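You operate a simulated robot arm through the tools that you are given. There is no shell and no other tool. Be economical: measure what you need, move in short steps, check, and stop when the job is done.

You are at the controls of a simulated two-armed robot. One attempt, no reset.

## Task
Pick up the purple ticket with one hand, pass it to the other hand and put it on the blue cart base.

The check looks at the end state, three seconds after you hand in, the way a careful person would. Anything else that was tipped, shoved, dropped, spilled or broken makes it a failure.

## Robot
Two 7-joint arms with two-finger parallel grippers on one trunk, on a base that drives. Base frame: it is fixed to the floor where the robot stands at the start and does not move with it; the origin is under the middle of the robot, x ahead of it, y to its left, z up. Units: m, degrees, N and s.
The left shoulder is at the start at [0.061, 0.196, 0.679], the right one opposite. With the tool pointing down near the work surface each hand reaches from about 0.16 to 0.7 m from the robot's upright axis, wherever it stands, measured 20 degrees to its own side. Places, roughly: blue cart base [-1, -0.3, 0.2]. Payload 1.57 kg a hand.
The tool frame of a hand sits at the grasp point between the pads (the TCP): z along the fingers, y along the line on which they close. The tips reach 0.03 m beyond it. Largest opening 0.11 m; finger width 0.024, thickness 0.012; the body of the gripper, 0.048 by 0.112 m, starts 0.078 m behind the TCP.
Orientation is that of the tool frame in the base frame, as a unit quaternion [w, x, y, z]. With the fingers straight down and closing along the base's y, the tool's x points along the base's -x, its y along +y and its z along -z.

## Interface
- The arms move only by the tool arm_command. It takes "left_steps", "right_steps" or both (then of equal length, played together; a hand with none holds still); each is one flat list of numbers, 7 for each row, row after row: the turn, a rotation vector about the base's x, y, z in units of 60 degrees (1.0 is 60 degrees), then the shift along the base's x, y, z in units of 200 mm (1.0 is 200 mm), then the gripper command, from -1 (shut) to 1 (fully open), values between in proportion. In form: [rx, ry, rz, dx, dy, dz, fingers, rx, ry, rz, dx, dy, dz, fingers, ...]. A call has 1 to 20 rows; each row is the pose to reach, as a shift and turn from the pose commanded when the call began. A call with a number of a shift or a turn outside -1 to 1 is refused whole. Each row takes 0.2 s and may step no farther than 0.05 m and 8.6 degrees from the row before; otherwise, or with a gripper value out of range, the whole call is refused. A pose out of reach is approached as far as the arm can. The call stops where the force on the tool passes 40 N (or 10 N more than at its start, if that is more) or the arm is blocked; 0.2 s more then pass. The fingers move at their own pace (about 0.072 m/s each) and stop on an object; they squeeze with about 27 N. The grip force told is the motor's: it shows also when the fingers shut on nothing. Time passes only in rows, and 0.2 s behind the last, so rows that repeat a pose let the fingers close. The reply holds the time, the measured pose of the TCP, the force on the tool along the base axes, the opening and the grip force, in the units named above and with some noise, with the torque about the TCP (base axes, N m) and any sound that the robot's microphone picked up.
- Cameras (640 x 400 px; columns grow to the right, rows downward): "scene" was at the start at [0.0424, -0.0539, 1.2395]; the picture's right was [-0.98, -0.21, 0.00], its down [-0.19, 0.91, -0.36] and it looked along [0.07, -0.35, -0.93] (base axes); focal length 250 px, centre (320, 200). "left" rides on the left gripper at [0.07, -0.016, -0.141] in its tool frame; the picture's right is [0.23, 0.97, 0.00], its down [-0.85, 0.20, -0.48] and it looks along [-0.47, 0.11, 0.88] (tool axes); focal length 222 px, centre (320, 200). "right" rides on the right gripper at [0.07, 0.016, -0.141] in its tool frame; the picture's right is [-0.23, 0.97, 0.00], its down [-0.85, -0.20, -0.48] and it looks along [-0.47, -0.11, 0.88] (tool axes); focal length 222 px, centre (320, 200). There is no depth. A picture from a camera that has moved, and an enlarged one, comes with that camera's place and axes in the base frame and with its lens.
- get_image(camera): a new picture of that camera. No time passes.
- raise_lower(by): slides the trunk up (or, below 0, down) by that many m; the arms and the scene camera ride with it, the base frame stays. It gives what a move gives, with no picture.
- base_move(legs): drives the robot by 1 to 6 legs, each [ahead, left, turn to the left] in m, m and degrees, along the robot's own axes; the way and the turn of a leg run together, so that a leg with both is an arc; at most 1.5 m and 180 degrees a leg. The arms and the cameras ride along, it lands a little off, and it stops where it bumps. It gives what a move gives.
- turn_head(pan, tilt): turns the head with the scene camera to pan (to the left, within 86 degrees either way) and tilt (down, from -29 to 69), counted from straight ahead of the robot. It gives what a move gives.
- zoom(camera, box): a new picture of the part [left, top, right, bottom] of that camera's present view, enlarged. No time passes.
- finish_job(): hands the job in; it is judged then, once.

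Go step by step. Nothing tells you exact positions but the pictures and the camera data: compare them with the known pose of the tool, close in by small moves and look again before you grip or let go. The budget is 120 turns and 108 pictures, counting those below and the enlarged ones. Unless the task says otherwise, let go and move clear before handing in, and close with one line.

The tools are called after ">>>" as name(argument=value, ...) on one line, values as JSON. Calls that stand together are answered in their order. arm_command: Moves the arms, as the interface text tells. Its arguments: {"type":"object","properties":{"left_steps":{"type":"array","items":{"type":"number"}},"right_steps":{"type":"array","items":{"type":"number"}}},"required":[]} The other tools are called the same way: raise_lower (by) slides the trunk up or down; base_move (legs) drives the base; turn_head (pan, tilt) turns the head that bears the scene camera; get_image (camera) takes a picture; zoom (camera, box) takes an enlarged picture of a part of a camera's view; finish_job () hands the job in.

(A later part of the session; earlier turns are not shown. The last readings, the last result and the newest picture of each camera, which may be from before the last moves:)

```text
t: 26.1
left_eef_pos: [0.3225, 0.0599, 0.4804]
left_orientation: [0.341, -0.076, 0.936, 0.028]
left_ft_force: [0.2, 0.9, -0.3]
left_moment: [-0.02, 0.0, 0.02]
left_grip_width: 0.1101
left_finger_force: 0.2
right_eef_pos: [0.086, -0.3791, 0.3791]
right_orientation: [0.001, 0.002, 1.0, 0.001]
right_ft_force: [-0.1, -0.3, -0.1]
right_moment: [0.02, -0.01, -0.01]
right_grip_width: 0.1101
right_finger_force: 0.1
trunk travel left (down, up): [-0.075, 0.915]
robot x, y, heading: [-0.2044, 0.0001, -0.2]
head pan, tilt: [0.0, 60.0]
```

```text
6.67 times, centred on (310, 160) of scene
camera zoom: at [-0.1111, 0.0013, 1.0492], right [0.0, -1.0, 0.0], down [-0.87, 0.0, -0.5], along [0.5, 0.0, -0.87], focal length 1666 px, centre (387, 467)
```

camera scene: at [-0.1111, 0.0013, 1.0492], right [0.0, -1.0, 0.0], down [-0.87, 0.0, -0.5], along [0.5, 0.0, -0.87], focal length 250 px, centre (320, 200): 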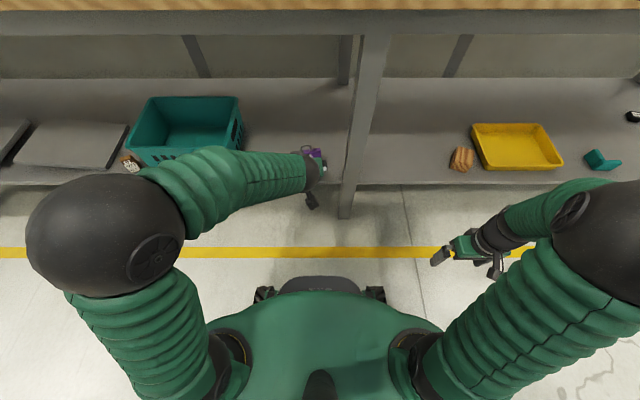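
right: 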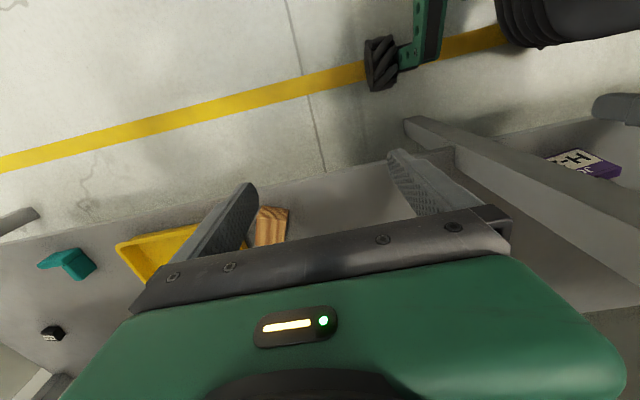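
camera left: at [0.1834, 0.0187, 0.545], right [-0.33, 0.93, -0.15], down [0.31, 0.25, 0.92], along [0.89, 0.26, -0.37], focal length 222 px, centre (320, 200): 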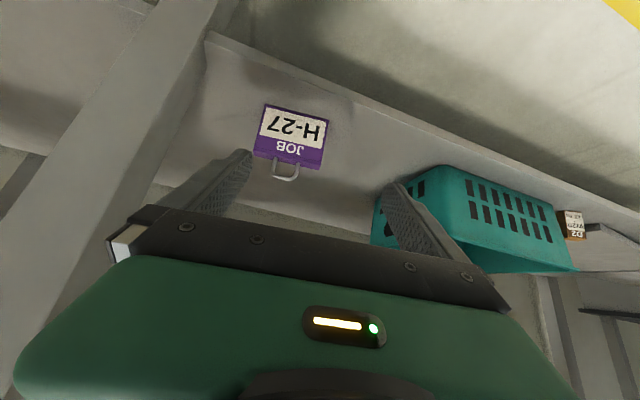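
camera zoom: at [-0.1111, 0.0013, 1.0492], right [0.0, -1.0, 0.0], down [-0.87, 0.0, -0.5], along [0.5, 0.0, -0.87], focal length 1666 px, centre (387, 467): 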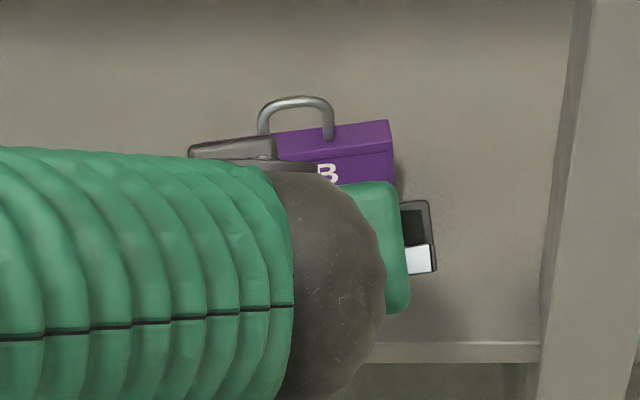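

Ticket centre confirmed near (0.475, 0.045), yaw 9.6°. I go to a pre-grasp 10 cm back along the tool axis.

>>> arm_command(left_steps=[0, 0, 0, 0.15, -0.045, -0.1, 1, 0, 0, 0, 0.3, -0.09, -0.2, 1, 0, 0, 0, 0.447, -0.128, -0.294, 1, 0, 0, 0, 0.447, -0.128, -0.294, 1])

>>> get_image(camera="left")

```text
t: 27.1
left_eef_pos: [0.412, 0.0327, 0.4226]
left_orientation: [0.341, -0.077, 0.937, 0.028]
left_ft_force: [0.1, -0.4, -0.2]
left_moment: [0.01, 0.0, -0.01]
left_grip_width: 0.11
left_finger_force: 0.1
right_eef_pos: [0.0856, -0.3776, 0.3792]
right_orientation: [0.001, 0.002, 1.0, 0.0]
right_ft_force: [0.1, -0.1, -0.1]
right_moment: [0.0, 0.02, 0.0]
right_grip_width: 0.11
right_finger_force: 0.1
trunk travel left (down, up): [-0.075, 0.915]
robot x, y, heading: [-0.2079, 0.0, -0.2]
head pan, tilt: [0.0, 60.0]
```

```text
69 pictures are left
camera left: at [0.2718, -0.0083, 0.4876], right [-0.33, 0.93, -0.15], down [0.31, 0.25, 0.92], along [0.89, 0.26, -0.37], focal length 222 px, centre (320, 200)
```

left: 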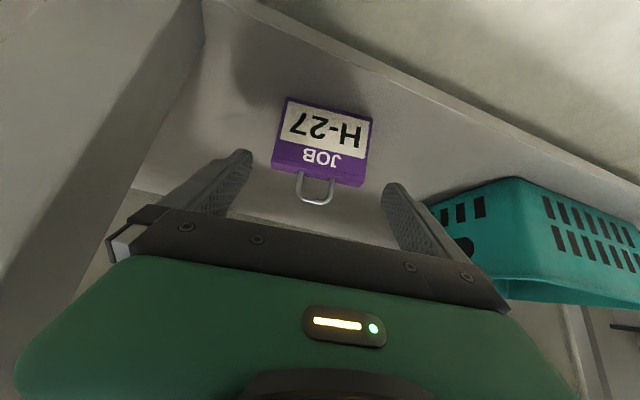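

>>> arm_command(left_steps=[0, 0, 0, 0.09, 0.017, -0.11, 1, 0, 0, 0, 0.1745, 0.033, -0.212, 1, 0, 0, 0, 0.1745, 0.033, -0.212, 1])

>>> zoom(camera="left", box=[180, 60, 480, 260])

```text
t: 27.9
left_eef_pos: [0.4453, 0.0382, 0.3794]
left_orientation: [0.341, -0.077, 0.936, 0.028]
left_ft_force: [-0.7, 0.8, -0.4]
left_moment: [0.01, 0.02, -0.01]
left_grip_width: 0.1097
left_finger_force: 0.1
right_eef_pos: [0.0865, -0.377, 0.3783]
right_orientation: [0.0, 0.002, 1.0, 0.0]
right_ft_force: [0.0, 0.2, 0.0]
right_moment: [-0.02, 0.0, 0.02]
right_grip_width: 0.11
right_finger_force: 0.1
trunk travel left (down, up): [-0.075, 0.915]
robot x, y, heading: [-0.211, 0.0002, -0.2]
head pan, tilt: [0.0, 60.0]
```

```text
2.00 times, centred on (330, 160) of left
camera zoom: at [0.3067, -0.0021, 0.4434], right [-0.33, 0.93, -0.15], down [0.31, 0.25, 0.92], along [0.89, 0.26, -0.37], focal length 444 px, centre (300, 280)
```

zoom: 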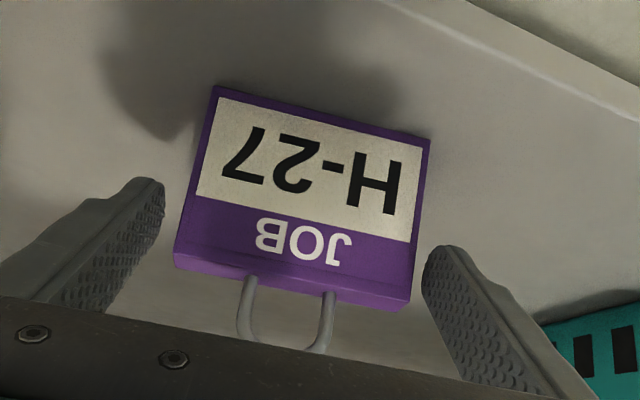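

Fingers are centred on the ticket within about 1 mm. I advance the last 45 mm.

>>> arm_command(left_steps=[0, 0, 0, 0.035, 0.006, -0.043, 1, 0, 0, 0, 0.07, 0.012, -0.086, 1, 0, 0, 0, 0.107, 0.018, -0.13, 1, 0, 0, 0, 0.143, 0.024, -0.173, 1, 0, 0, 0, 0.143, 0.024, -0.173, 1])

>>> zoom(camera="left", box=[180, 60, 480, 260])

```text
t: 29.1
left_eef_pos: [0.4746, 0.0452, 0.3446]
left_orientation: [0.341, -0.078, 0.936, 0.028]
left_ft_force: [-0.3, 0.2, 0.7]
left_moment: [0.02, -0.01, -0.02]
left_grip_width: 0.1097
left_finger_force: 0.1
right_eef_pos: [0.0854, -0.3779, 0.3793]
right_orientation: [0.0, 0.002, 1.0, 0.0]
right_ft_force: [-0.7, -0.3, 0.1]
right_moment: [0.02, 0.0, 0.0]
right_grip_width: 0.1102
right_finger_force: 0.1
trunk travel left (down, up): [-0.075, 0.915]
robot x, y, heading: [-0.2101, 0.0006, 0.1]
head pan, tilt: [0.0, 60.0]
```

```text
2.00 times, centred on (330, 160) of left
camera zoom: at [0.3353, 0.0039, 0.4089], right [-0.33, 0.93, -0.15], down [0.31, 0.25, 0.92], along [0.89, 0.26, -0.37], focal length 444 px, centre (300, 280)
```

zoom: 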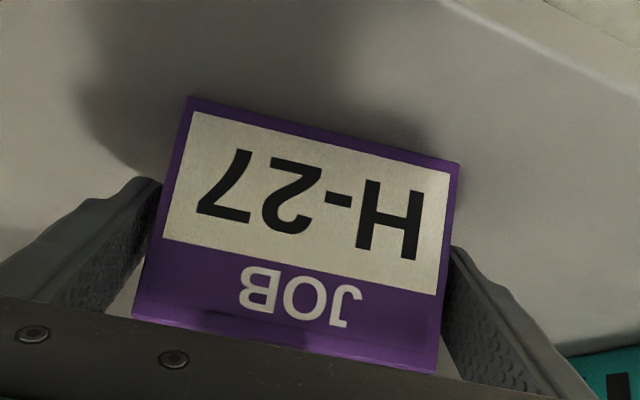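

The fingers sit on both sides of the ticket. Closing now.

>>> arm_command(left_steps=[0, 0, 0, 0, 0, 0, 0.7, 0, 0, 0, 0, 0, 0, 0.4, 0, 0, 0, 0, 0, 0, -1, 0, 0, 0, 0, 0, 0, -1, 0, 0, 0, 0, 0, 0, -1])

>>> zoom(camera="left", box=[180, 60, 480, 260])

```text
t: 30.3
left_eef_pos: [0.4745, 0.0463, 0.3441]
left_orientation: [0.341, -0.078, 0.936, 0.029]
left_ft_force: [-0.5, 0.8, 0.3]
left_moment: [0.0, 0.01, -0.01]
left_grip_width: 0.099
left_finger_force: 27.3
right_eef_pos: [0.0855, -0.3776, 0.3779]
right_orientation: [0.0, 0.002, 1.0, 0.0]
right_ft_force: [-0.4, -0.8, -0.5]
right_moment: [-0.01, -0.01, 0.01]
right_grip_width: 0.11
right_finger_force: 0.1
trunk travel left (down, up): [-0.075, 0.915]
robot x, y, heading: [-0.208, -0.0006, -0.2]
head pan, tilt: [0.0, 60.0]
```

```text
2.00 times, centred on (330, 160) of left
camera zoom: at [0.3352, 0.0039, 0.4089], right [-0.33, 0.93, -0.15], down [0.31, 0.25, 0.92], along [0.89, 0.26, -0.37], focal length 444 px, centre (300, 280)
```

zoom: 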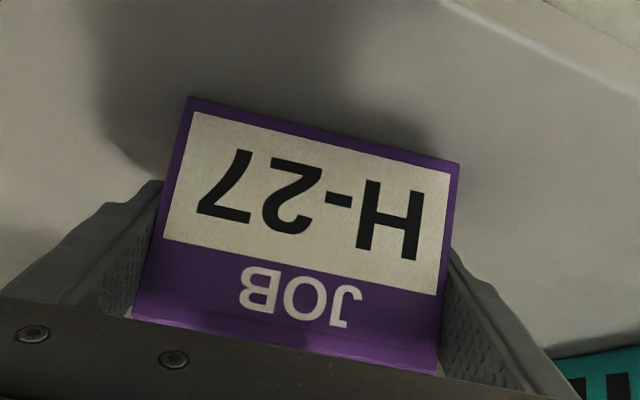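

Gripped at 99 mm across its ends. Lift gently and check.

>>> arm_command(left_steps=[0, 0, 0, 0, 0, 0.04, -1, 0, 0, 0, 0, 0, 0.1, -1, 0, 0, 0, 0, 0, 0.2, -1, 0, 0, 0, 0, 0, 0.3, -1, 0, 0, 0, 0, 0, 0.35, -1])

>>> zoom(camera="left", box=[180, 60, 480, 260])

```text
t: 31.5
left_eef_pos: [0.4742, 0.0464, 0.4153]
left_orientation: [0.341, -0.077, 0.937, 0.028]
left_ft_force: [-0.7, -0.4, 0.1]
left_moment: [0.02, 0.02, -0.03]
left_grip_width: 0.0988
left_finger_force: 27.0
right_eef_pos: [0.085, -0.3773, 0.3795]
right_orientation: [0.0, 0.001, 1.0, 0.0]
right_ft_force: [-0.1, 0.6, -1.1]
right_moment: [0.01, 0.02, -0.01]
right_grip_width: 0.1101
right_finger_force: 0.1
trunk travel left (down, up): [-0.075, 0.915]
robot x, y, heading: [-0.2098, 0.0011, -0.2]
head pan, tilt: [0.0, 60.0]
```

```text
2.00 times, centred on (330, 160) of left
camera zoom: at [0.335, 0.0055, 0.4801], right [-0.33, 0.93, -0.15], down [0.31, 0.25, 0.92], along [0.89, 0.26, -0.37], focal length 444 px, centre (300, 280)
```

zoom: 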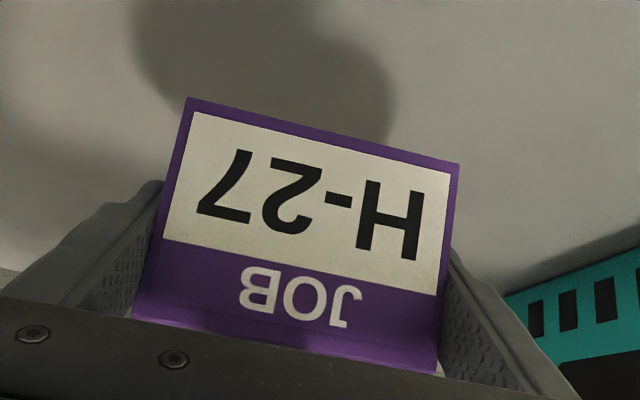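

The ticket is firmly held and its loop is free. I draw the hand out from under the bench and look toward the cart.

>>> arm_command(left_steps=[0, 0, 0, -0.1, 0, 0.05, -1, 0, 0, 0, -0.25, 0, 0.1, -1, 0, 0, 0, -0.4, 0, 0.1, -1, 0, 0, 0, -0.5, 0, 0.1, -1])

>>> base_move(legs=[[-0.1, 0, 0]])

>>> turn_head(pan=-86, tilt=35)

>>> get_image(camera="scene")

```text
t: 32.4
left_eef_pos: [0.4123, 0.1767, 0.4292]
left_orientation: [0.331, -0.184, 0.922, 0.075]
left_ft_force: [-0.2, 0.0, 0.4]
left_moment: [0.01, 0.01, 0.01]
left_grip_width: 0.0991
left_finger_force: 27.0
right_eef_pos: [0.0861, -0.3771, 0.3791]
right_orientation: [0.0, 0.002, 1.0, 0.0]
right_ft_force: [-0.4, 0.2, -0.1]
right_moment: [0.02, 0.0, -0.01]
right_grip_width: 0.1098
right_finger_force: 0.0
trunk travel left (down, up): [-0.075, 0.915]
robot x, y, heading: [-0.2063, 0.0029, -0.2]
head pan, tilt: [0.0, 60.0]
stopped in row 4 (left hand): the arm was blocked; the commanded pose is now the measured one
```

```text
t: 33.5
left_eef_pos: [0.3129, 0.1749, 0.4302]
left_orientation: [0.332, -0.182, 0.923, 0.074]
left_ft_force: [-0.5, -0.2, -0.8]
left_moment: [-0.01, 0.01, 0.0]
left_grip_width: 0.0991
left_finger_force: 27.2
right_eef_pos: [-0.0151, -0.3782, 0.3793]
right_orientation: [0.001, 0.003, 1.0, 0.0]
right_ft_force: [0.8, 0.3, 0.7]
right_moment: [0.01, -0.01, 0.02]
right_grip_width: 0.1099
right_finger_force: 0.1
trunk travel left (down, up): [-0.075, 0.915]
robot x, y, heading: [-0.3103, 0.0046, -0.2]
head pan, tilt: [0.0, 60.0]
```

```text
t: 35.1
left_eef_pos: [0.3134, 0.1755, 0.4307]
left_orientation: [0.332, -0.183, 0.922, 0.073]
left_ft_force: [-0.7, 0.2, 0.5]
left_moment: [0.01, -0.01, -0.01]
left_grip_width: 0.0992
left_finger_force: 27.1
right_eef_pos: [-0.0146, -0.3767, 0.3793]
right_orientation: [0.001, 0.002, 1.0, 0.0]
right_ft_force: [0.6, -0.2, 0.3]
right_moment: [0.02, -0.01, -0.03]
right_grip_width: 0.1098
right_finger_force: 0.2
trunk travel left (down, up): [-0.075, 0.915]
robot x, y, heading: [-0.306, 0.0007, -0.5]
head pan, tilt: [-85.9, 35.0]
```

```text
64 pictures are left
camera scene: at [-0.2711, -0.0857, 1.0835], right [-1.0, -0.07, 0.0], down [-0.04, 0.57, -0.82], along [0.05, -0.82, -0.57], focal length 250 px, centre (320, 200)
```

scene: 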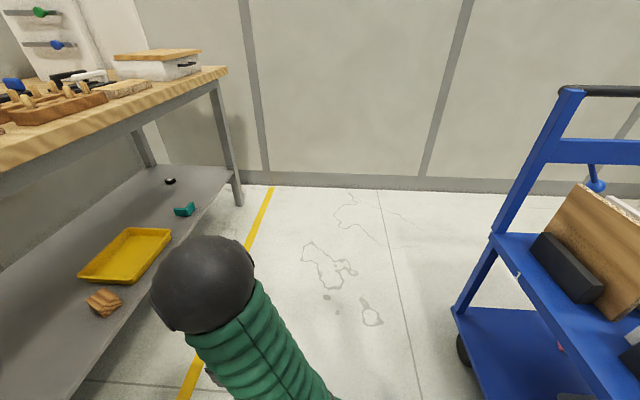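

The left arm swerved sideways near a joint limit while retracting; I check that the basket and other things were not touched.

>>> turn_head(pan=5, tilt=52)

>>> get_image(camera="scene")

>>> get_image(camera="left")

```text
t: 36.8
left_eef_pos: [0.3121, 0.177, 0.4308]
left_orientation: [0.332, -0.184, 0.922, 0.074]
left_ft_force: [0.0, -0.1, -0.4]
left_moment: [0.01, 0.0, -0.01]
left_grip_width: 0.0989
left_finger_force: 27.3
right_eef_pos: [-0.0152, -0.3774, 0.3796]
right_orientation: [0.0, 0.002, 1.0, -0.001]
right_ft_force: [1.1, 0.2, 0.7]
right_moment: [0.0, 0.02, 0.0]
right_grip_width: 0.1098
right_finger_force: 0.1
trunk travel left (down, up): [-0.075, 0.915]
robot x, y, heading: [-0.3073, 0.0009, -0.3]
head pan, tilt: [5.0, 52.0]
```

```text
63 pictures are left
camera scene: at [-0.2021, 0.0084, 1.0591], right [0.08, -1.0, 0.0], down [-0.79, -0.06, -0.61], along [0.61, 0.05, -0.79], focal length 250 px, centre (320, 200)
```

scene: 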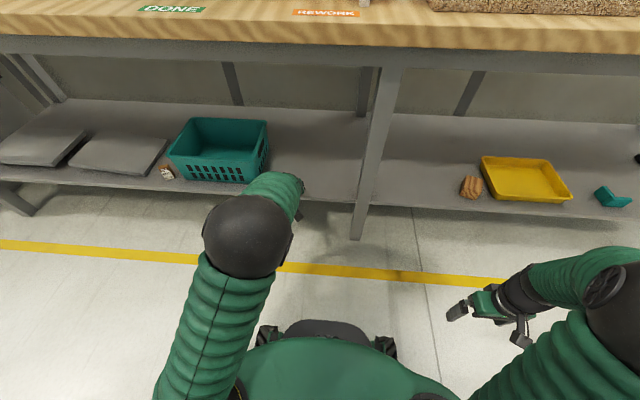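

```text
62 pictures are left
camera left: at [0.1874, 0.1037, 0.4951], right [-0.54, 0.83, -0.13], down [0.25, 0.31, 0.92], along [0.8, 0.46, -0.37], focal length 222 px, centre (320, 200)
```

left: 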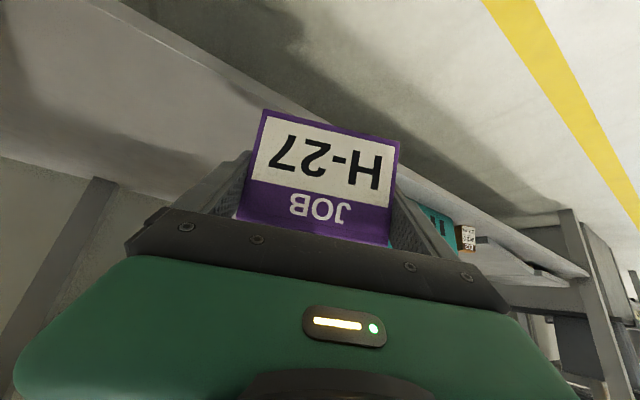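

I zoom on the basket to compare with the earlier pictures.

>>> zoom(camera="scene", box=[120, 90, 300, 202])

```text
3.56 times, centred on (210, 146) of scene
camera zoom: at [-0.2021, 0.0084, 1.0591], right [0.08, -1.0, 0.0], down [-0.79, -0.06, -0.61], along [0.61, 0.05, -0.79], focal length 888 px, centre (711, 392)
```

zoom: 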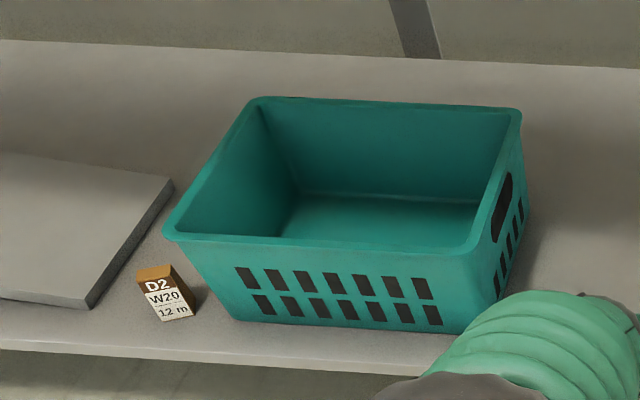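

The basket is where it was (within reading error). Now for the handover I bring the ticket toward the middle and square it to the robot.

>>> arm_command(left_steps=[0, 0, -0.095, 0, -0.15, 0.05, -1, 0, 0, -0.19, 0, -0.3, 0.1, -1, 0, 0, -0.285, 0, -0.45, 0.15, -1, 0, 0, -0.38, 0, -0.6, 0.2, -1])

>>> get_image(camera="scene")

```text
t: 37.8
left_eef_pos: [0.3139, 0.0599, 0.4681]
left_orientation: [0.339, 0.001, 0.941, 0.009]
left_ft_force: [-1.0, -0.5, 0.1]
left_moment: [0.0, -0.01, 0.01]
left_grip_width: 0.099
left_finger_force: 27.3
right_eef_pos: [-0.0154, -0.3779, 0.3803]
right_orientation: [0.001, 0.003, 1.0, 0.0]
right_ft_force: [0.1, 0.3, 0.4]
right_moment: [-0.03, -0.01, 0.01]
right_grip_width: 0.1097
right_finger_force: 0.0
trunk travel left (down, up): [-0.075, 0.915]
robot x, y, heading: [-0.3079, 0.0004, -0.5]
head pan, tilt: [5.0, 52.0]
```

```text
60 pictures are left
camera scene: at [-0.2024, 0.0081, 1.06], right [0.08, -1.0, 0.0], down [-0.79, -0.06, -0.61], along [0.61, 0.05, -0.79], focal length 250 px, centre (320, 200)
```

scene: 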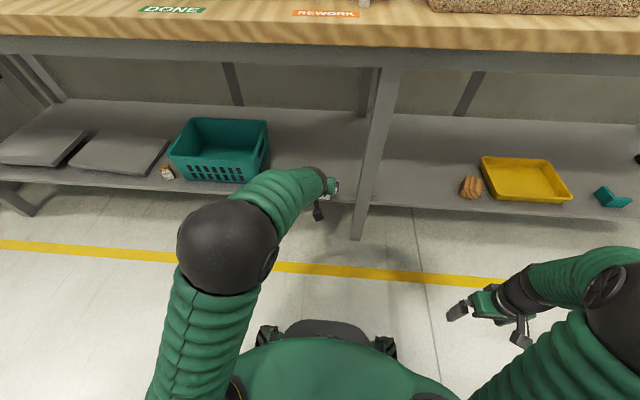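

Holding square and steady. To keep clear of the bench while the right arm joins, I turn the base 45° left in place.

>>> base_move(legs=[[0, 0, 45]])

>>> turn_head(pan=0, tilt=40)

>>> get_image(camera="scene")

```text
t: 40.2
left_eef_pos: [0.0973, 0.4752, 0.4714]
left_orientation: [0.313, -0.354, 0.871, 0.134]
left_ft_force: [0.9, -1.3, -1.2]
left_moment: [0.06, -0.01, -0.02]
left_grip_width: 0.0988
left_finger_force: 27.4
right_eef_pos: [0.1664, -0.0641, 0.3799]
right_orientation: [0.001, -0.376, 0.927, 0.0]
right_ft_force: [0.3, 0.3, 0.6]
right_moment: [0.0, -0.01, 0.02]
right_grip_width: 0.1097
right_finger_force: 0.0
trunk travel left (down, up): [-0.075, 0.915]
robot x, y, heading: [-0.306, 0.0017, 44.1]
head pan, tilt: [5.0, 52.0]
```

```text
t: 40.9
left_eef_pos: [0.0947, 0.4788, 0.4719]
left_orientation: [0.313, -0.357, 0.87, 0.135]
left_ft_force: [0.7, 0.5, 0.1]
left_moment: [0.01, 0.0, -0.06]
left_grip_width: 0.099
left_finger_force: 26.7
right_eef_pos: [0.166, -0.0642, 0.3787]
right_orientation: [0.002, -0.376, 0.927, 0.0]
right_ft_force: [0.4, 0.1, 0.0]
right_moment: [0.02, 0.02, -0.01]
right_grip_width: 0.11
right_finger_force: 0.1
trunk travel left (down, up): [-0.075, 0.915]
robot x, y, heading: [-0.3115, 0.0003, 44.2]
head pan, tilt: [0.0, 40.0]
```

```text
59 pictures are left
camera scene: at [-0.2242, 0.0841, 1.0758], right [0.7, -0.72, 0.0], down [-0.46, -0.45, -0.76], along [0.55, 0.53, -0.64], focal length 250 px, centre (320, 200)
```

scene: 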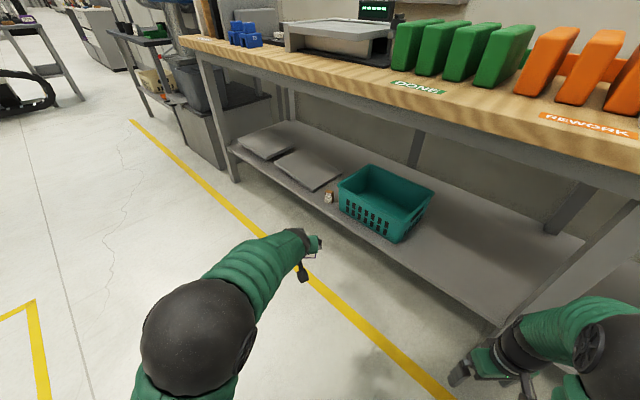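

Plenty of free space here. I bring the left hand a bit to the middle and raise and turn the right hand so that it closes across the loop's plane.

>>> arm_command(left_steps=[0, 0, 0, 0.035, -0.036, 0, -1, 0, 0, 0, 0.07, -0.072, 0, -1, 0, 0, 0, 0.105, -0.108, 0, -1, 0, 0, 0, 0.14, -0.144, 0, -1, 0, 0, 0, 0.175, -0.18, 0, -1, 0, 0, 0, 0.21, -0.216, 0, -1, 0, 0, 0, 0.244, -0.251, 0, -1], right_steps=[0, 0, 0.1357, 0.051, 0.05, 0.14, 0.5, 0, 0, 0.2714, 0.102, 0.1, 0.28, 0.0, 0, 0, 0.4071, 0.153, 0.15, 0.42, -0.5, 0, 0, 0.5429, 0.204, 0.2, 0.56, -0.5, 0, 0, 0.6786, 0.255, 0.25, 0.7, -0.5, 0, 0, 0.8143, 0.306, 0.3, 0.84, -0.5, 0, 0, 0.95, 0.358, 0.349, 0.98, -0.5])

>>> arm_command(right_steps=[0, 0, 0.1375, 0, 0, 0.03, -0.5, 0, 0, 0.275, 0, 0, 0.06, -0.5, 0, 0, 0.4125, 0, 0, 0.1, -0.5, 0, 0, 0.55, 0, 0, 0.1, -0.5])

>>> get_image(camera="right")

>>> get_image(camera="scene")

```text
t: 42.3
left_eef_pos: [0.0942, 0.52, 0.5086]
left_orientation: [0.333, -0.427, 0.827, 0.151]
left_ft_force: [0.3, -0.6, 0.0]
left_moment: [0.03, -0.02, 0.02]
left_grip_width: 0.0988
left_finger_force: 27.1
right_eef_pos: [0.2235, -0.0076, 0.5426]
right_orientation: [-0.002, 0.713, -0.701, -0.001]
right_ft_force: [-0.2, -1.2, 0.5]
right_moment: [0.0, -0.03, 0.0]
right_grip_width: 0.0277
right_finger_force: 0.0
trunk travel left (down, up): [-0.075, 0.915]
robot x, y, heading: [-0.3061, 0.006, 44.0]
head pan, tilt: [0.0, 40.0]
stopped in row 6 (left hand): the arm was blocked; the commanded pose is now the measured one
```

```text
t: 43.3
left_eef_pos: [0.0941, 0.5179, 0.5072]
left_orientation: [0.333, -0.426, 0.828, 0.149]
left_ft_force: [0.5, -0.3, -0.2]
left_moment: [-0.02, -0.03, 0.01]
left_grip_width: 0.0989
left_finger_force: 26.9
right_eef_pos: [0.2247, -0.0066, 0.5621]
right_orientation: [-0.002, 0.884, -0.468, -0.002]
right_ft_force: [0.7, 0.4, 0.4]
right_moment: [-0.01, -0.01, -0.02]
right_grip_width: 0.0277
right_finger_force: 0.0
trunk travel left (down, up): [-0.075, 0.915]
robot x, y, heading: [-0.3071, 0.0022, 43.7]
head pan, tilt: [0.0, 40.0]
```

```text
58 pictures are left
camera right: at [0.2493, -0.0742, 0.7018], right [-0.93, -0.36, 0.0], down [-0.31, 0.82, 0.48], along [-0.17, 0.45, -0.88], focal length 222 px, centre (320, 200)
```

right: 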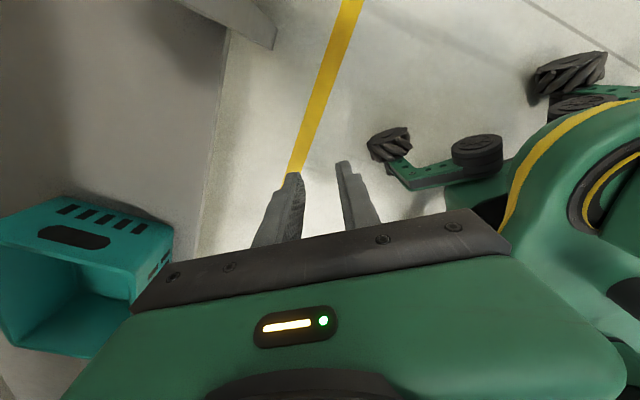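

```text
57 pictures are left
camera scene: at [-0.2242, 0.0842, 1.0753], right [0.7, -0.72, 0.0], down [-0.46, -0.45, -0.76], along [0.55, 0.53, -0.64], focal length 250 px, centre (320, 200)
```

scene: 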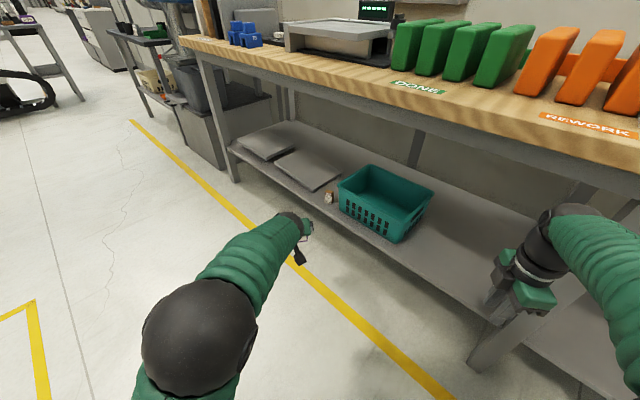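

The left hand is at its inward limit but steady; ticket yaw is about 53.6° there. I bring the right hand toward it, turning to match, then tilt it 30° within the ticket's plane.

>>> arm_command(right_steps=[0, 0, 0.065, -0.03, 0.19, 0.12, -0.5, 0, 0, 0.13, -0.06, 0.38, 0.24, -0.5, 0, 0, 0.195, -0.09, 0.57, 0.36, -0.5, 0, 0, 0.26, -0.12, 0.76, 0.48, -0.5, 0, 0, 0.323, -0.15, 0.95, 0.58, -0.5])

>>> arm_command(right_steps=[0.074, 0.1006, 0, -0.03, 0.15, 0, -0.5, 0.148, 0.201, 0, -0.06, 0.3, 0, -0.5, 0.222, 0.302, 0, -0.09, 0.45, 0, -0.5, 0.2965, 0.4025, 0, -0.12, 0.6, 0, -0.5])

>>> get_image(camera="right")

>>> get_image(camera="scene")

```text
t: 44.5
left_eef_pos: [0.0942, 0.5184, 0.5063]
left_orientation: [0.33, -0.427, 0.828, 0.15]
left_ft_force: [-0.7, -0.6, -1.4]
left_moment: [0.01, 0.01, 0.01]
left_grip_width: 0.0989
left_finger_force: 27.2
right_eef_pos: [0.1941, 0.1841, 0.6791]
right_orientation: [-0.001, 0.949, -0.314, -0.001]
right_ft_force: [0.5, -0.2, -0.4]
right_moment: [0.02, -0.01, -0.02]
right_grip_width: 0.0275
right_finger_force: 0.1
trunk travel left (down, up): [-0.075, 0.915]
robot x, y, heading: [-0.3086, 0.0005, 44.0]
head pan, tilt: [0.0, 40.0]
```

```text
t: 45.5
left_eef_pos: [0.0932, 0.5194, 0.5069]
left_orientation: [0.33, -0.427, 0.828, 0.151]
left_ft_force: [0.8, 0.4, 0.0]
left_moment: [0.01, -0.05, 0.02]
left_grip_width: 0.099
left_finger_force: 26.7
right_eef_pos: [0.1702, 0.3036, 0.68]
right_orientation: [-0.082, 0.916, -0.304, -0.249]
right_ft_force: [-0.4, -0.3, -0.2]
right_moment: [0.0, -0.03, 0.01]
right_grip_width: 0.0274
right_finger_force: 0.1
trunk travel left (down, up): [-0.075, 0.915]
robot x, y, heading: [-0.3066, 0.0016, 43.9]
head pan, tilt: [0.0, 40.0]
```

```text
56 pictures are left
camera right: at [0.2655, 0.2126, 0.7643], right [-0.74, -0.66, 0.12], down [-0.28, 0.46, 0.85], along [-0.61, 0.59, -0.52], focal length 222 px, centre (320, 200)
```

right: 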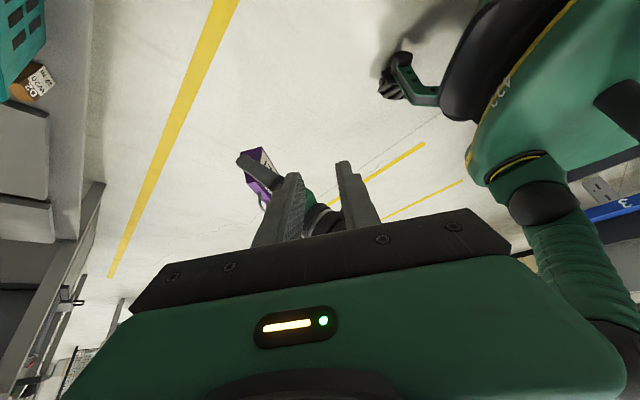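

```text
55 pictures are left
camera scene: at [-0.2236, 0.0851, 1.0757], right [0.7, -0.72, 0.0], down [-0.46, -0.45, -0.76], along [0.55, 0.53, -0.65], focal length 250 px, centre (320, 200)
```

scene: 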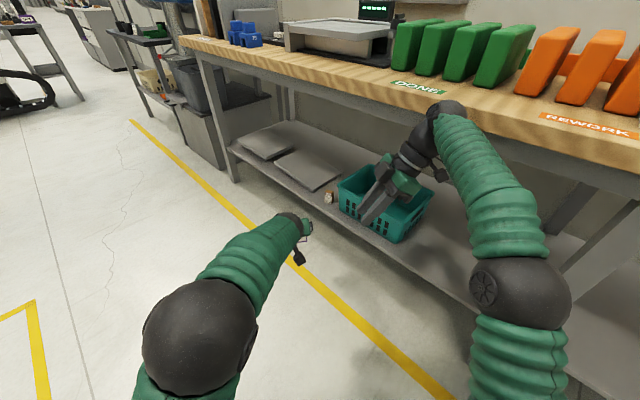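

The right hand is on its way, tilted as wanted and moving away from the bench. I go on to the pre-grasp above the loop.

>>> arm_command(right_steps=[0, 0, 0, -0.03, 0.215, 0, -0.5, 0, 0, 0, -0.06, 0.43, 0, -0.5, 0, 0, 0, -0.09, 0.645, 0, -0.5, 0, 0, 0, -0.12, 0.857, -0.01, -0.5, 0, 0, 0, -0.12, 0.857, -0.01, -0.5])

>>> get_image(camera="right")

>>> get_image(camera="scene")

```text
t: 46.7
left_eef_pos: [0.0939, 0.5194, 0.5077]
left_orientation: [0.332, -0.427, 0.828, 0.15]
left_ft_force: [0.3, 0.1, -0.4]
left_moment: [0.0, 0.01, 0.01]
left_grip_width: 0.0987
left_finger_force: 27.2
right_eef_pos: [0.1074, 0.4155, 0.6558]
right_orientation: [-0.082, 0.916, -0.304, -0.248]
right_ft_force: [0.3, -0.6, -0.5]
right_moment: [-0.02, -0.01, -0.01]
right_grip_width: 0.0273
right_finger_force: 0.1
right hand out of reach, approached as far as the arm can: row 2, 3, 4, 5
trunk travel left (down, up): [-0.075, 0.915]
robot x, y, heading: [-0.3104, 0.0014, 44.2]
head pan, tilt: [0.0, 40.0]
```

```text
54 pictures are left
camera right: at [0.2023, 0.3243, 0.7419], right [-0.74, -0.66, 0.12], down [-0.28, 0.46, 0.84], along [-0.61, 0.59, -0.52], focal length 222 px, centre (320, 200)
```

right: 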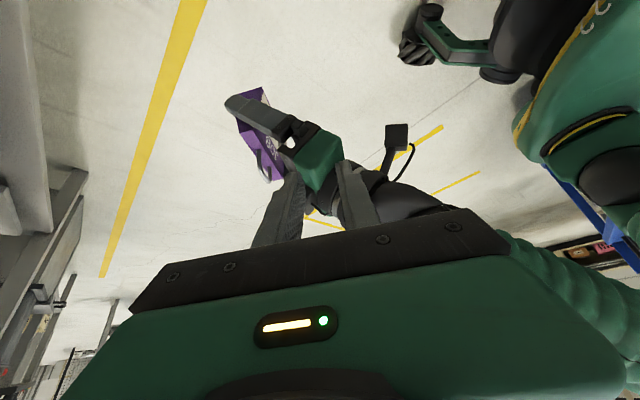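

```text
53 pictures are left
camera scene: at [-0.2245, 0.0851, 1.0758], right [0.7, -0.72, 0.0], down [-0.46, -0.45, -0.76], along [0.55, 0.53, -0.64], focal length 250 px, centre (320, 200)
```

scene: 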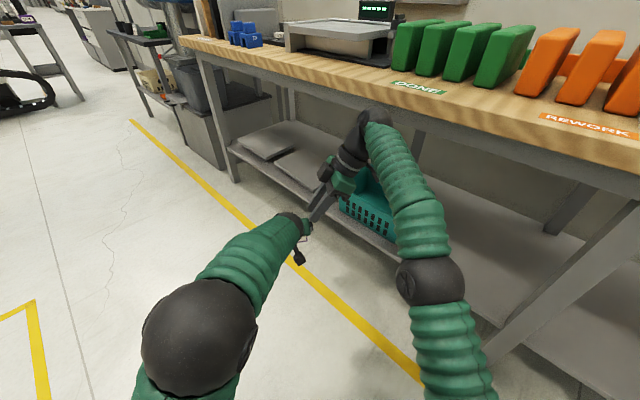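

The right arm cannot reach that far. I back it off and yaw the left hand inward, which is more natural for both arms, then try to bring the ticket closer.

>>> arm_command(left_steps=[0, 0, -0.125, 0, 0, 0, -1, 0, 0, -0.25, 0, 0, 0, -1, 0, 0, -0.375, 0, 0, 0, -1, 0, 0, -0.5, 0, 0, 0, -1], right_steps=[0, 0, 0, 0, -0.23, 0, -0.5, 0, 0, 0, 0, -0.46, 0, -0.5, 0, 0, 0, 0, -0.69, 0, -0.5, 0, 0, 0, 0, -0.9, 0, -0.5])

>>> arm_command(left_steps=[0, 0, 0, 0, -0.1, 0.1, -1, 0, 0, 0, 0, -0.2, 0.2, -1, 0, 0, 0, 0, -0.3, 0.3, -1, 0, 0, 0, 0, -0.4, 0.3, -1])

```text
t: 47.7
left_eef_pos: [0.0986, 0.5102, 0.5072]
left_orientation: [0.36, -0.19, 0.912, 0.056]
left_ft_force: [0.1, -0.4, -0.3]
left_moment: [-0.01, 0.0, -0.03]
left_grip_width: 0.0989
left_finger_force: 26.6
right_eef_pos: [0.1058, 0.2313, 0.6534]
right_orientation: [-0.083, 0.916, -0.303, -0.248]
right_ft_force: [0.7, -0.3, 0.0]
right_moment: [0.0, -0.02, 0.03]
right_grip_width: 0.0273
right_finger_force: 0.1
trunk travel left (down, up): [-0.075, 0.915]
robot x, y, heading: [-0.3076, -0.0015, 44.1]
head pan, tilt: [0.0, 40.0]
```

```text
t: 48.7
left_eef_pos: [0.0991, 0.4298, 0.5683]
left_orientation: [0.358, -0.19, 0.913, 0.055]
left_ft_force: [-0.1, 0.4, 0.6]
left_moment: [0.04, -0.03, 0.0]
left_grip_width: 0.099
left_finger_force: 27.3
right_eef_pos: [0.1055, 0.2313, 0.6523]
right_orientation: [-0.082, 0.916, -0.304, -0.248]
right_ft_force: [0.0, -0.2, -0.4]
right_moment: [0.02, 0.02, 0.01]
right_grip_width: 0.0275
right_finger_force: 0.1
trunk travel left (down, up): [-0.075, 0.915]
robot x, y, heading: [-0.3044, 0.0005, 44.1]
head pan, tilt: [0.0, 40.0]
```

That works well. A little closer still, in small steps.

>>> arm_command(left_steps=[0, 0, 0, -0.08, -0.08, 0, -1, 0, 0, 0, -0.16, -0.16, 0, -1])

>>> get_image(camera="scene")

>>> get_image(camera="right")

>>> get_image(camera="left")

```text
t: 49.3
left_eef_pos: [0.0664, 0.3981, 0.5683]
left_orientation: [0.358, -0.191, 0.912, 0.056]
left_ft_force: [0.1, 0.1, -0.3]
left_moment: [0.01, 0.03, -0.01]
left_grip_width: 0.0986
left_finger_force: 27.3
right_eef_pos: [0.1054, 0.2301, 0.6534]
right_orientation: [-0.083, 0.916, -0.304, -0.248]
right_ft_force: [-0.1, 0.0, 0.4]
right_moment: [0.01, -0.01, 0.01]
right_grip_width: 0.0275
right_finger_force: 0.1
trunk travel left (down, up): [-0.075, 0.915]
robot x, y, heading: [-0.3074, -0.0006, 44.2]
head pan, tilt: [0.0, 40.0]
```

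```text
52 pictures are left
camera scene: at [-0.2248, 0.0845, 1.0759], right [0.7, -0.72, 0.0], down [-0.46, -0.45, -0.77], along [0.55, 0.53, -0.64], focal length 250 px, centre (320, 200)
```

scene: 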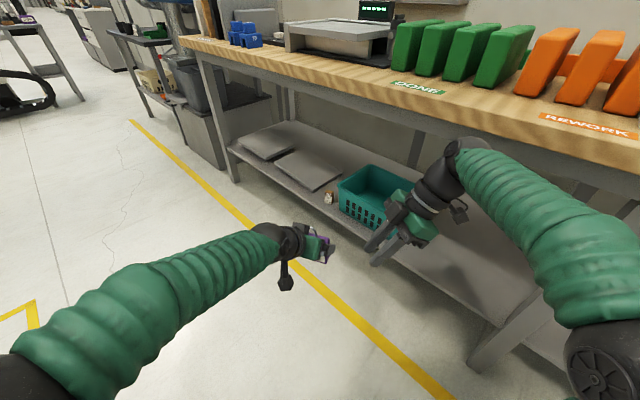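

```text
51 pictures are left
camera right: at [0.2005, 0.1393, 0.7388], right [-0.74, -0.66, 0.12], down [-0.28, 0.46, 0.84], along [-0.61, 0.59, -0.52], focal length 222 px, centre (320, 200)
```

right: 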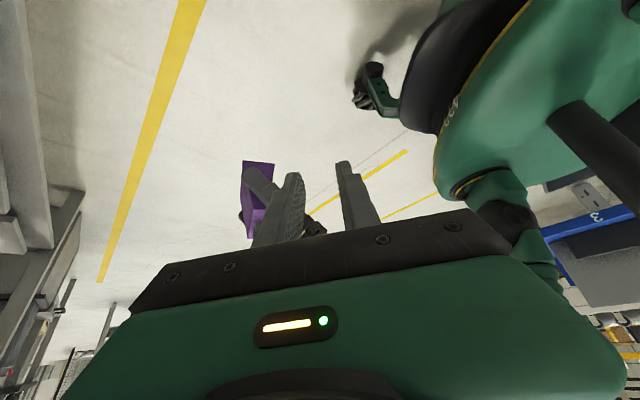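

```text
50 pictures are left
camera left: at [-0.0634, 0.3261, 0.6271], right [-0.53, 0.83, -0.19], down [0.19, 0.33, 0.92], along [0.83, 0.45, -0.33], focal length 222 px, centre (320, 200)
```

left: 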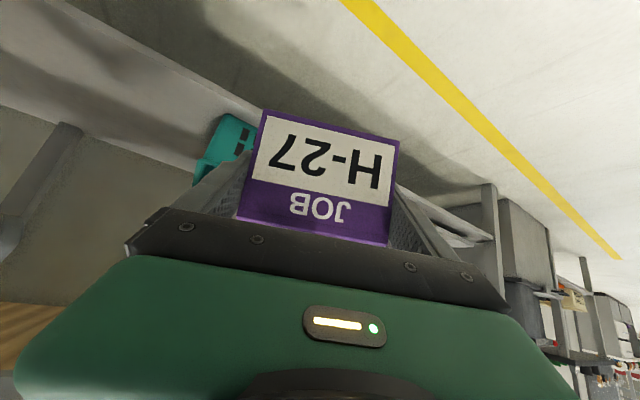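

Both hands can meet here. I compute the ticket axes from the left pose and send the right hand to a matching pre-grasp 10 cm from the loop.

>>> arm_command(right_steps=[-0.00125, -0.0139, -0.1265, -0.03, 0.1, 0.12, -0.5, -0.0025, -0.0278, -0.253, -0.06, 0.25, 0.25, -0.5, -0.00375, -0.0416, -0.3795, -0.09, 0.41, 0.35, -0.5, -0.005, -0.0555, -0.506, -0.12, 0.57, 0.35, -0.5, -0.005, -0.0555, -0.506, -0.12, 0.57, 0.35, -0.5])

>>> get_image(camera="right")

>>> get_image(camera="scene")

```text
t: 50.5
left_eef_pos: [0.0671, 0.3976, 0.5685]
left_orientation: [0.36, -0.19, 0.912, 0.056]
left_ft_force: [0.4, -1.3, -1.1]
left_moment: [0.01, -0.02, -0.02]
left_grip_width: 0.0991
left_finger_force: 26.9
right_eef_pos: [0.0783, 0.3455, 0.7247]
right_orientation: [-0.149, 0.812, -0.532, -0.19]
right_ft_force: [-0.5, -0.4, 0.8]
right_moment: [-0.01, 0.02, 0.01]
right_grip_width: 0.0276
right_finger_force: 0.1
trunk travel left (down, up): [-0.075, 0.915]
robot x, y, heading: [-0.3103, 0.0027, 44.2]
head pan, tilt: [0.0, 40.0]
```

```text
49 pictures are left
camera right: at [0.1101, 0.2206, 0.8148], right [-0.98, -0.2, 0.07], down [-0.05, 0.55, 0.83], along [-0.2, 0.81, -0.55], focal length 222 px, centre (320, 200)
```

right: 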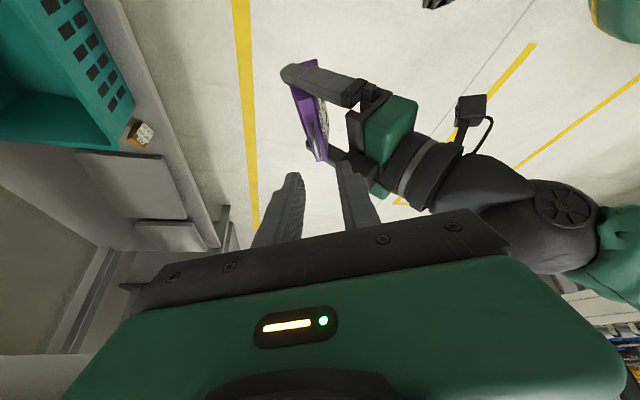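

```text
48 pictures are left
camera scene: at [-0.2248, 0.0849, 1.0759], right [0.7, -0.72, 0.0], down [-0.46, -0.45, -0.76], along [0.55, 0.53, -0.64], focal length 250 px, centre (320, 200)
```

scene: 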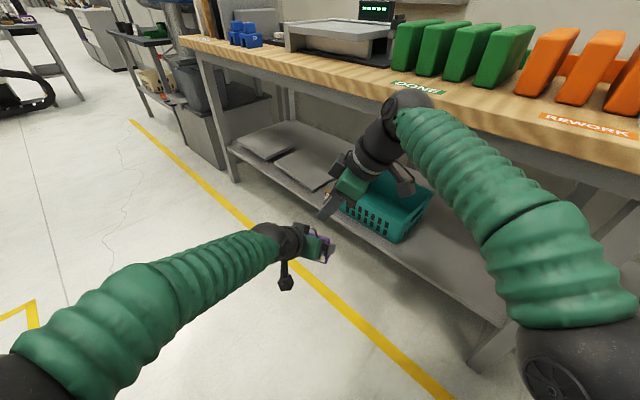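

Nice view of the ticket beyond the right fingers. Zoom to check alignment with the loop.

>>> zoom(camera="right", box=[260, 50, 400, 190])

>>> zoom(camera="scene", box=[270, 180, 390, 280])

```text
2.86 times, centred on (330, 120) of right
camera zoom: at [0.1101, 0.2206, 0.8148], right [-0.98, -0.2, 0.07], down [-0.05, 0.55, 0.83], along [-0.2, 0.81, -0.55], focal length 635 px, centre (291, 429)
```

zoom: 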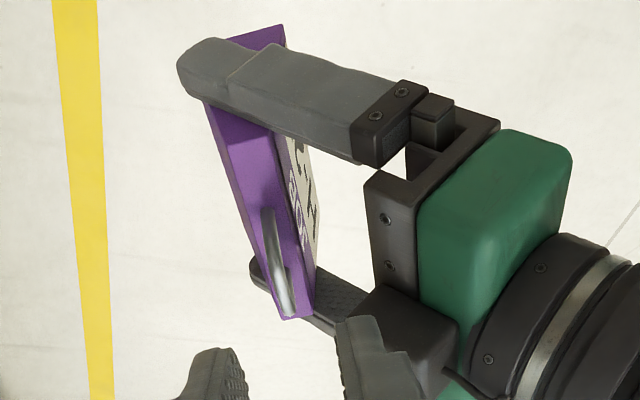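

```text
4.00 times, centred on (330, 230) of scene
camera zoom: at [-0.2248, 0.0849, 1.0759], right [0.7, -0.72, 0.0], down [-0.46, -0.45, -0.76], along [0.55, 0.53, -0.64], focal length 1000 px, centre (280, 80)
```

zoom: 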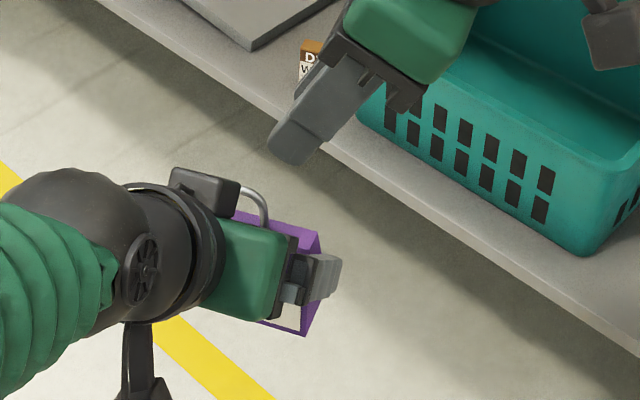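

Predicted and seen loop positions agree within a couple of millimetres. I advance 6 cm with a 3 mm correction across the loop plane and check again.

>>> arm_command(right_steps=[0, 0, 0, -0.01, 0.05, -0.09, -0.5, 0, 0, 0, -0.02, 0.095, -0.18, -0.5, 0, 0, 0, -0.031, 0.14, -0.264, -0.5, 0, 0, 0, -0.031, 0.14, -0.264, -0.5])

>>> zoom(camera="right", box=[220, 80, 420, 240])

>>> zoom(camera="scene", box=[270, 180, 390, 280])

```text
t: 51.5
left_eef_pos: [0.0681, 0.3983, 0.5697]
left_orientation: [0.359, -0.19, 0.912, 0.056]
left_ft_force: [-5.7, -1.9, 0.0]
left_moment: [0.12, -0.5, -0.04]
left_grip_width: 0.0988
left_finger_force: 27.2
right_eef_pos: [0.0766, 0.3733, 0.6715]
right_orientation: [-0.151, 0.812, -0.532, -0.19]
right_ft_force: [4.9, 1.8, 0.1]
right_moment: [-0.01, -0.04, -0.07]
right_grip_width: 0.0228
right_finger_force: 0.0
trunk travel left (down, up): [-0.075, 0.915]
robot x, y, heading: [-0.3101, 0.0031, 44.2]
head pan, tilt: [0.0, 40.0]
```

```text
2.50 times, centred on (320, 160) of right
camera zoom: at [0.1072, 0.2484, 0.761], right [-0.98, -0.2, 0.07], down [-0.06, 0.55, 0.83], along [-0.2, 0.81, -0.55], focal length 555 px, centre (320, 300)
```

zoom: 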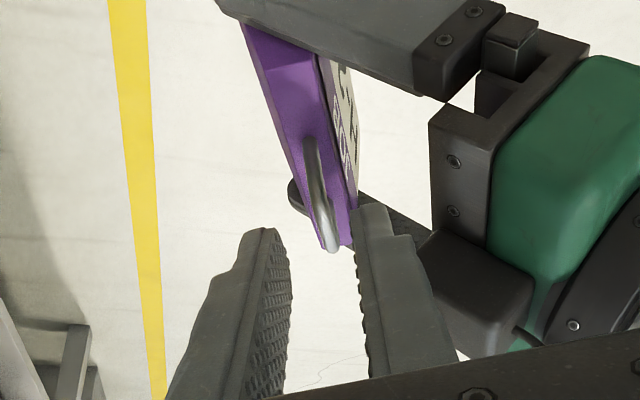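

```text
4.00 times, centred on (330, 230) of scene
camera zoom: at [-0.2249, 0.0851, 1.0759], right [0.7, -0.72, 0.0], down [-0.46, -0.45, -0.76], along [0.55, 0.53, -0.64], focal length 1000 px, centre (280, 80)
```

zoom: 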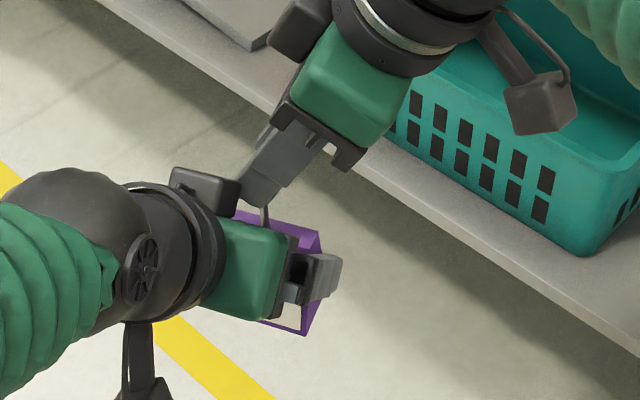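

The right finger lightly touched (about 5 N) the box on top of the left gripper. I back off and tilt the right hand to 50° so that it comes to the loop more from the side, clear of that box.

>>> arm_command(right_steps=[0, 0, 0, 0.022, -0.067, 0.132, -0.5, 0, 0, 0, 0.0445, -0.1335, 0.265, -0.6, 0.102, 0.043, 0.005, 0.072, -0.18, 0.22, -0.636, 0.204, 0.086, 0.009, 0.1, -0.23, 0.175, -0.636, 0.306, 0.129, 0.014, 0.1265, -0.28, 0.1285, -0.636, 0.306, 0.129, 0.014, 0.1265, -0.28, 0.1285, -0.636])

>>> get_image(camera="right")

>>> zoom(camera="scene", box=[270, 170, 430, 290])

```text
t: 52.9
left_eef_pos: [0.0678, 0.3985, 0.5692]
left_orientation: [0.36, -0.19, 0.912, 0.056]
left_ft_force: [0.4, 0.1, -0.3]
left_moment: [0.04, 0.0, 0.02]
left_grip_width: 0.0988
left_finger_force: 26.8
right_eef_pos: [0.1018, 0.3186, 0.6974]
right_orientation: [-0.241, 0.766, -0.497, -0.329]
right_ft_force: [-0.4, 0.5, -0.1]
right_moment: [0.01, 0.02, 0.01]
right_grip_width: 0.02
right_finger_force: 0.1
trunk travel left (down, up): [-0.075, 0.915]
robot x, y, heading: [-0.308, 0.0012, 44.1]
head pan, tilt: [0.0, 40.0]
```

```text
43 pictures are left
camera right: at [0.1438, 0.1722, 0.7384], right [-0.96, -0.24, 0.13], down [0.06, 0.26, 0.96], along [-0.27, 0.93, -0.24], focal length 222 px, centre (320, 200)
```

right: 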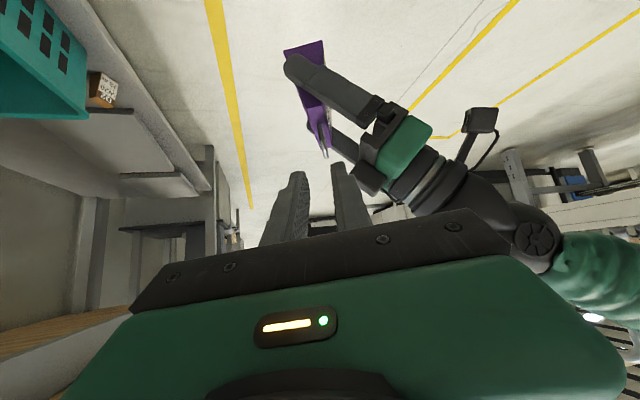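

```text
3.33 times, centred on (350, 230) of scene
camera zoom: at [-0.2248, 0.0847, 1.0759], right [0.7, -0.72, 0.0], down [-0.46, -0.45, -0.76], along [0.55, 0.53, -0.64], focal length 833 px, centre (220, 100)
```

zoom: 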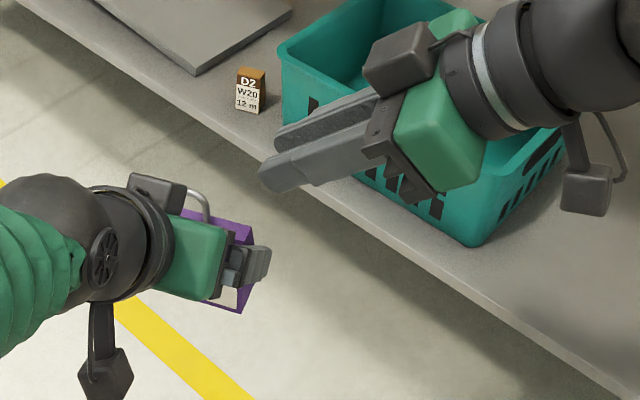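

Clear view now; the right hand is 5 mm off across the plane, which I correct while advancing 6 cm.

>>> arm_command(right_steps=[0, 0, 0, -0.049, 0.06, -0.068, -0.636, 0, 0, 0, -0.076, 0.13, -0.134, -0.636, 0, 0, 0, -0.1025, 0.1995, -0.201, -0.636, 0, 0, 0, -0.1025, 0.1995, -0.201, -0.636])

>>> zoom(camera="right", box=[240, 60, 420, 220])

>>> zoom(camera="scene", box=[270, 180, 390, 280])

```text
t: 53.9
left_eef_pos: [0.0667, 0.3984, 0.5686]
left_orientation: [0.359, -0.191, 0.912, 0.056]
left_ft_force: [0.5, -0.2, 0.0]
left_moment: [0.02, -0.02, 0.02]
left_grip_width: 0.0988
left_finger_force: 27.0
right_eef_pos: [0.08, 0.3592, 0.6564]
right_orientation: [-0.24, 0.767, -0.497, -0.328]
right_ft_force: [0.1, 1.1, 0.0]
right_moment: [0.01, 0.04, 0.02]
right_grip_width: 0.0201
right_finger_force: 0.2
trunk travel left (down, up): [-0.075, 0.915]
robot x, y, heading: [-0.3059, 0.0023, 44.0]
head pan, tilt: [0.0, 40.0]
```

```text
2.50 times, centred on (330, 140) of right
camera zoom: at [0.1223, 0.2128, 0.6964], right [-0.96, -0.24, 0.13], down [0.06, 0.26, 0.96], along [-0.27, 0.93, -0.24], focal length 555 px, centre (295, 350)
```

zoom: 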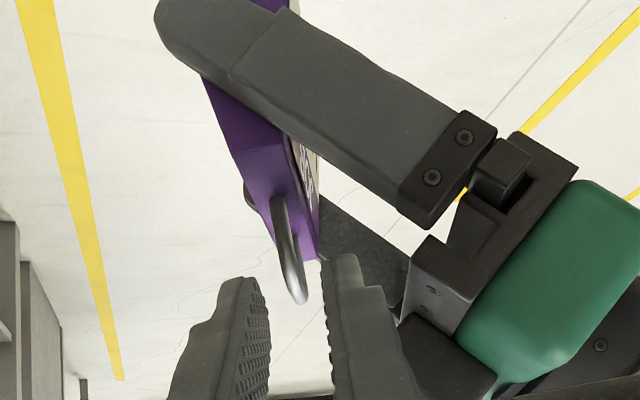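

```text
4.00 times, centred on (330, 230) of scene
camera zoom: at [-0.2248, 0.0849, 1.0759], right [0.7, -0.72, 0.0], down [-0.46, -0.45, -0.76], along [0.55, 0.53, -0.64], focal length 1000 px, centre (280, 80)
```

zoom: 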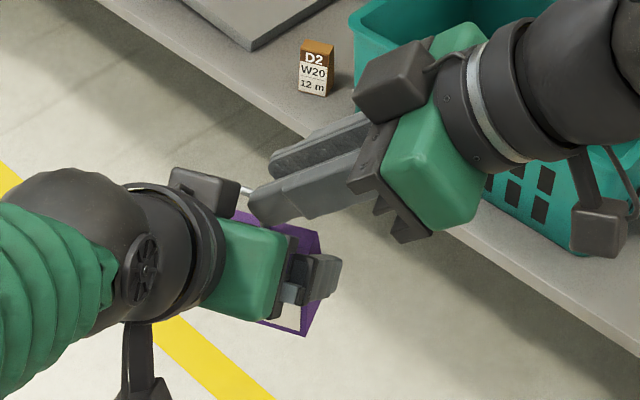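

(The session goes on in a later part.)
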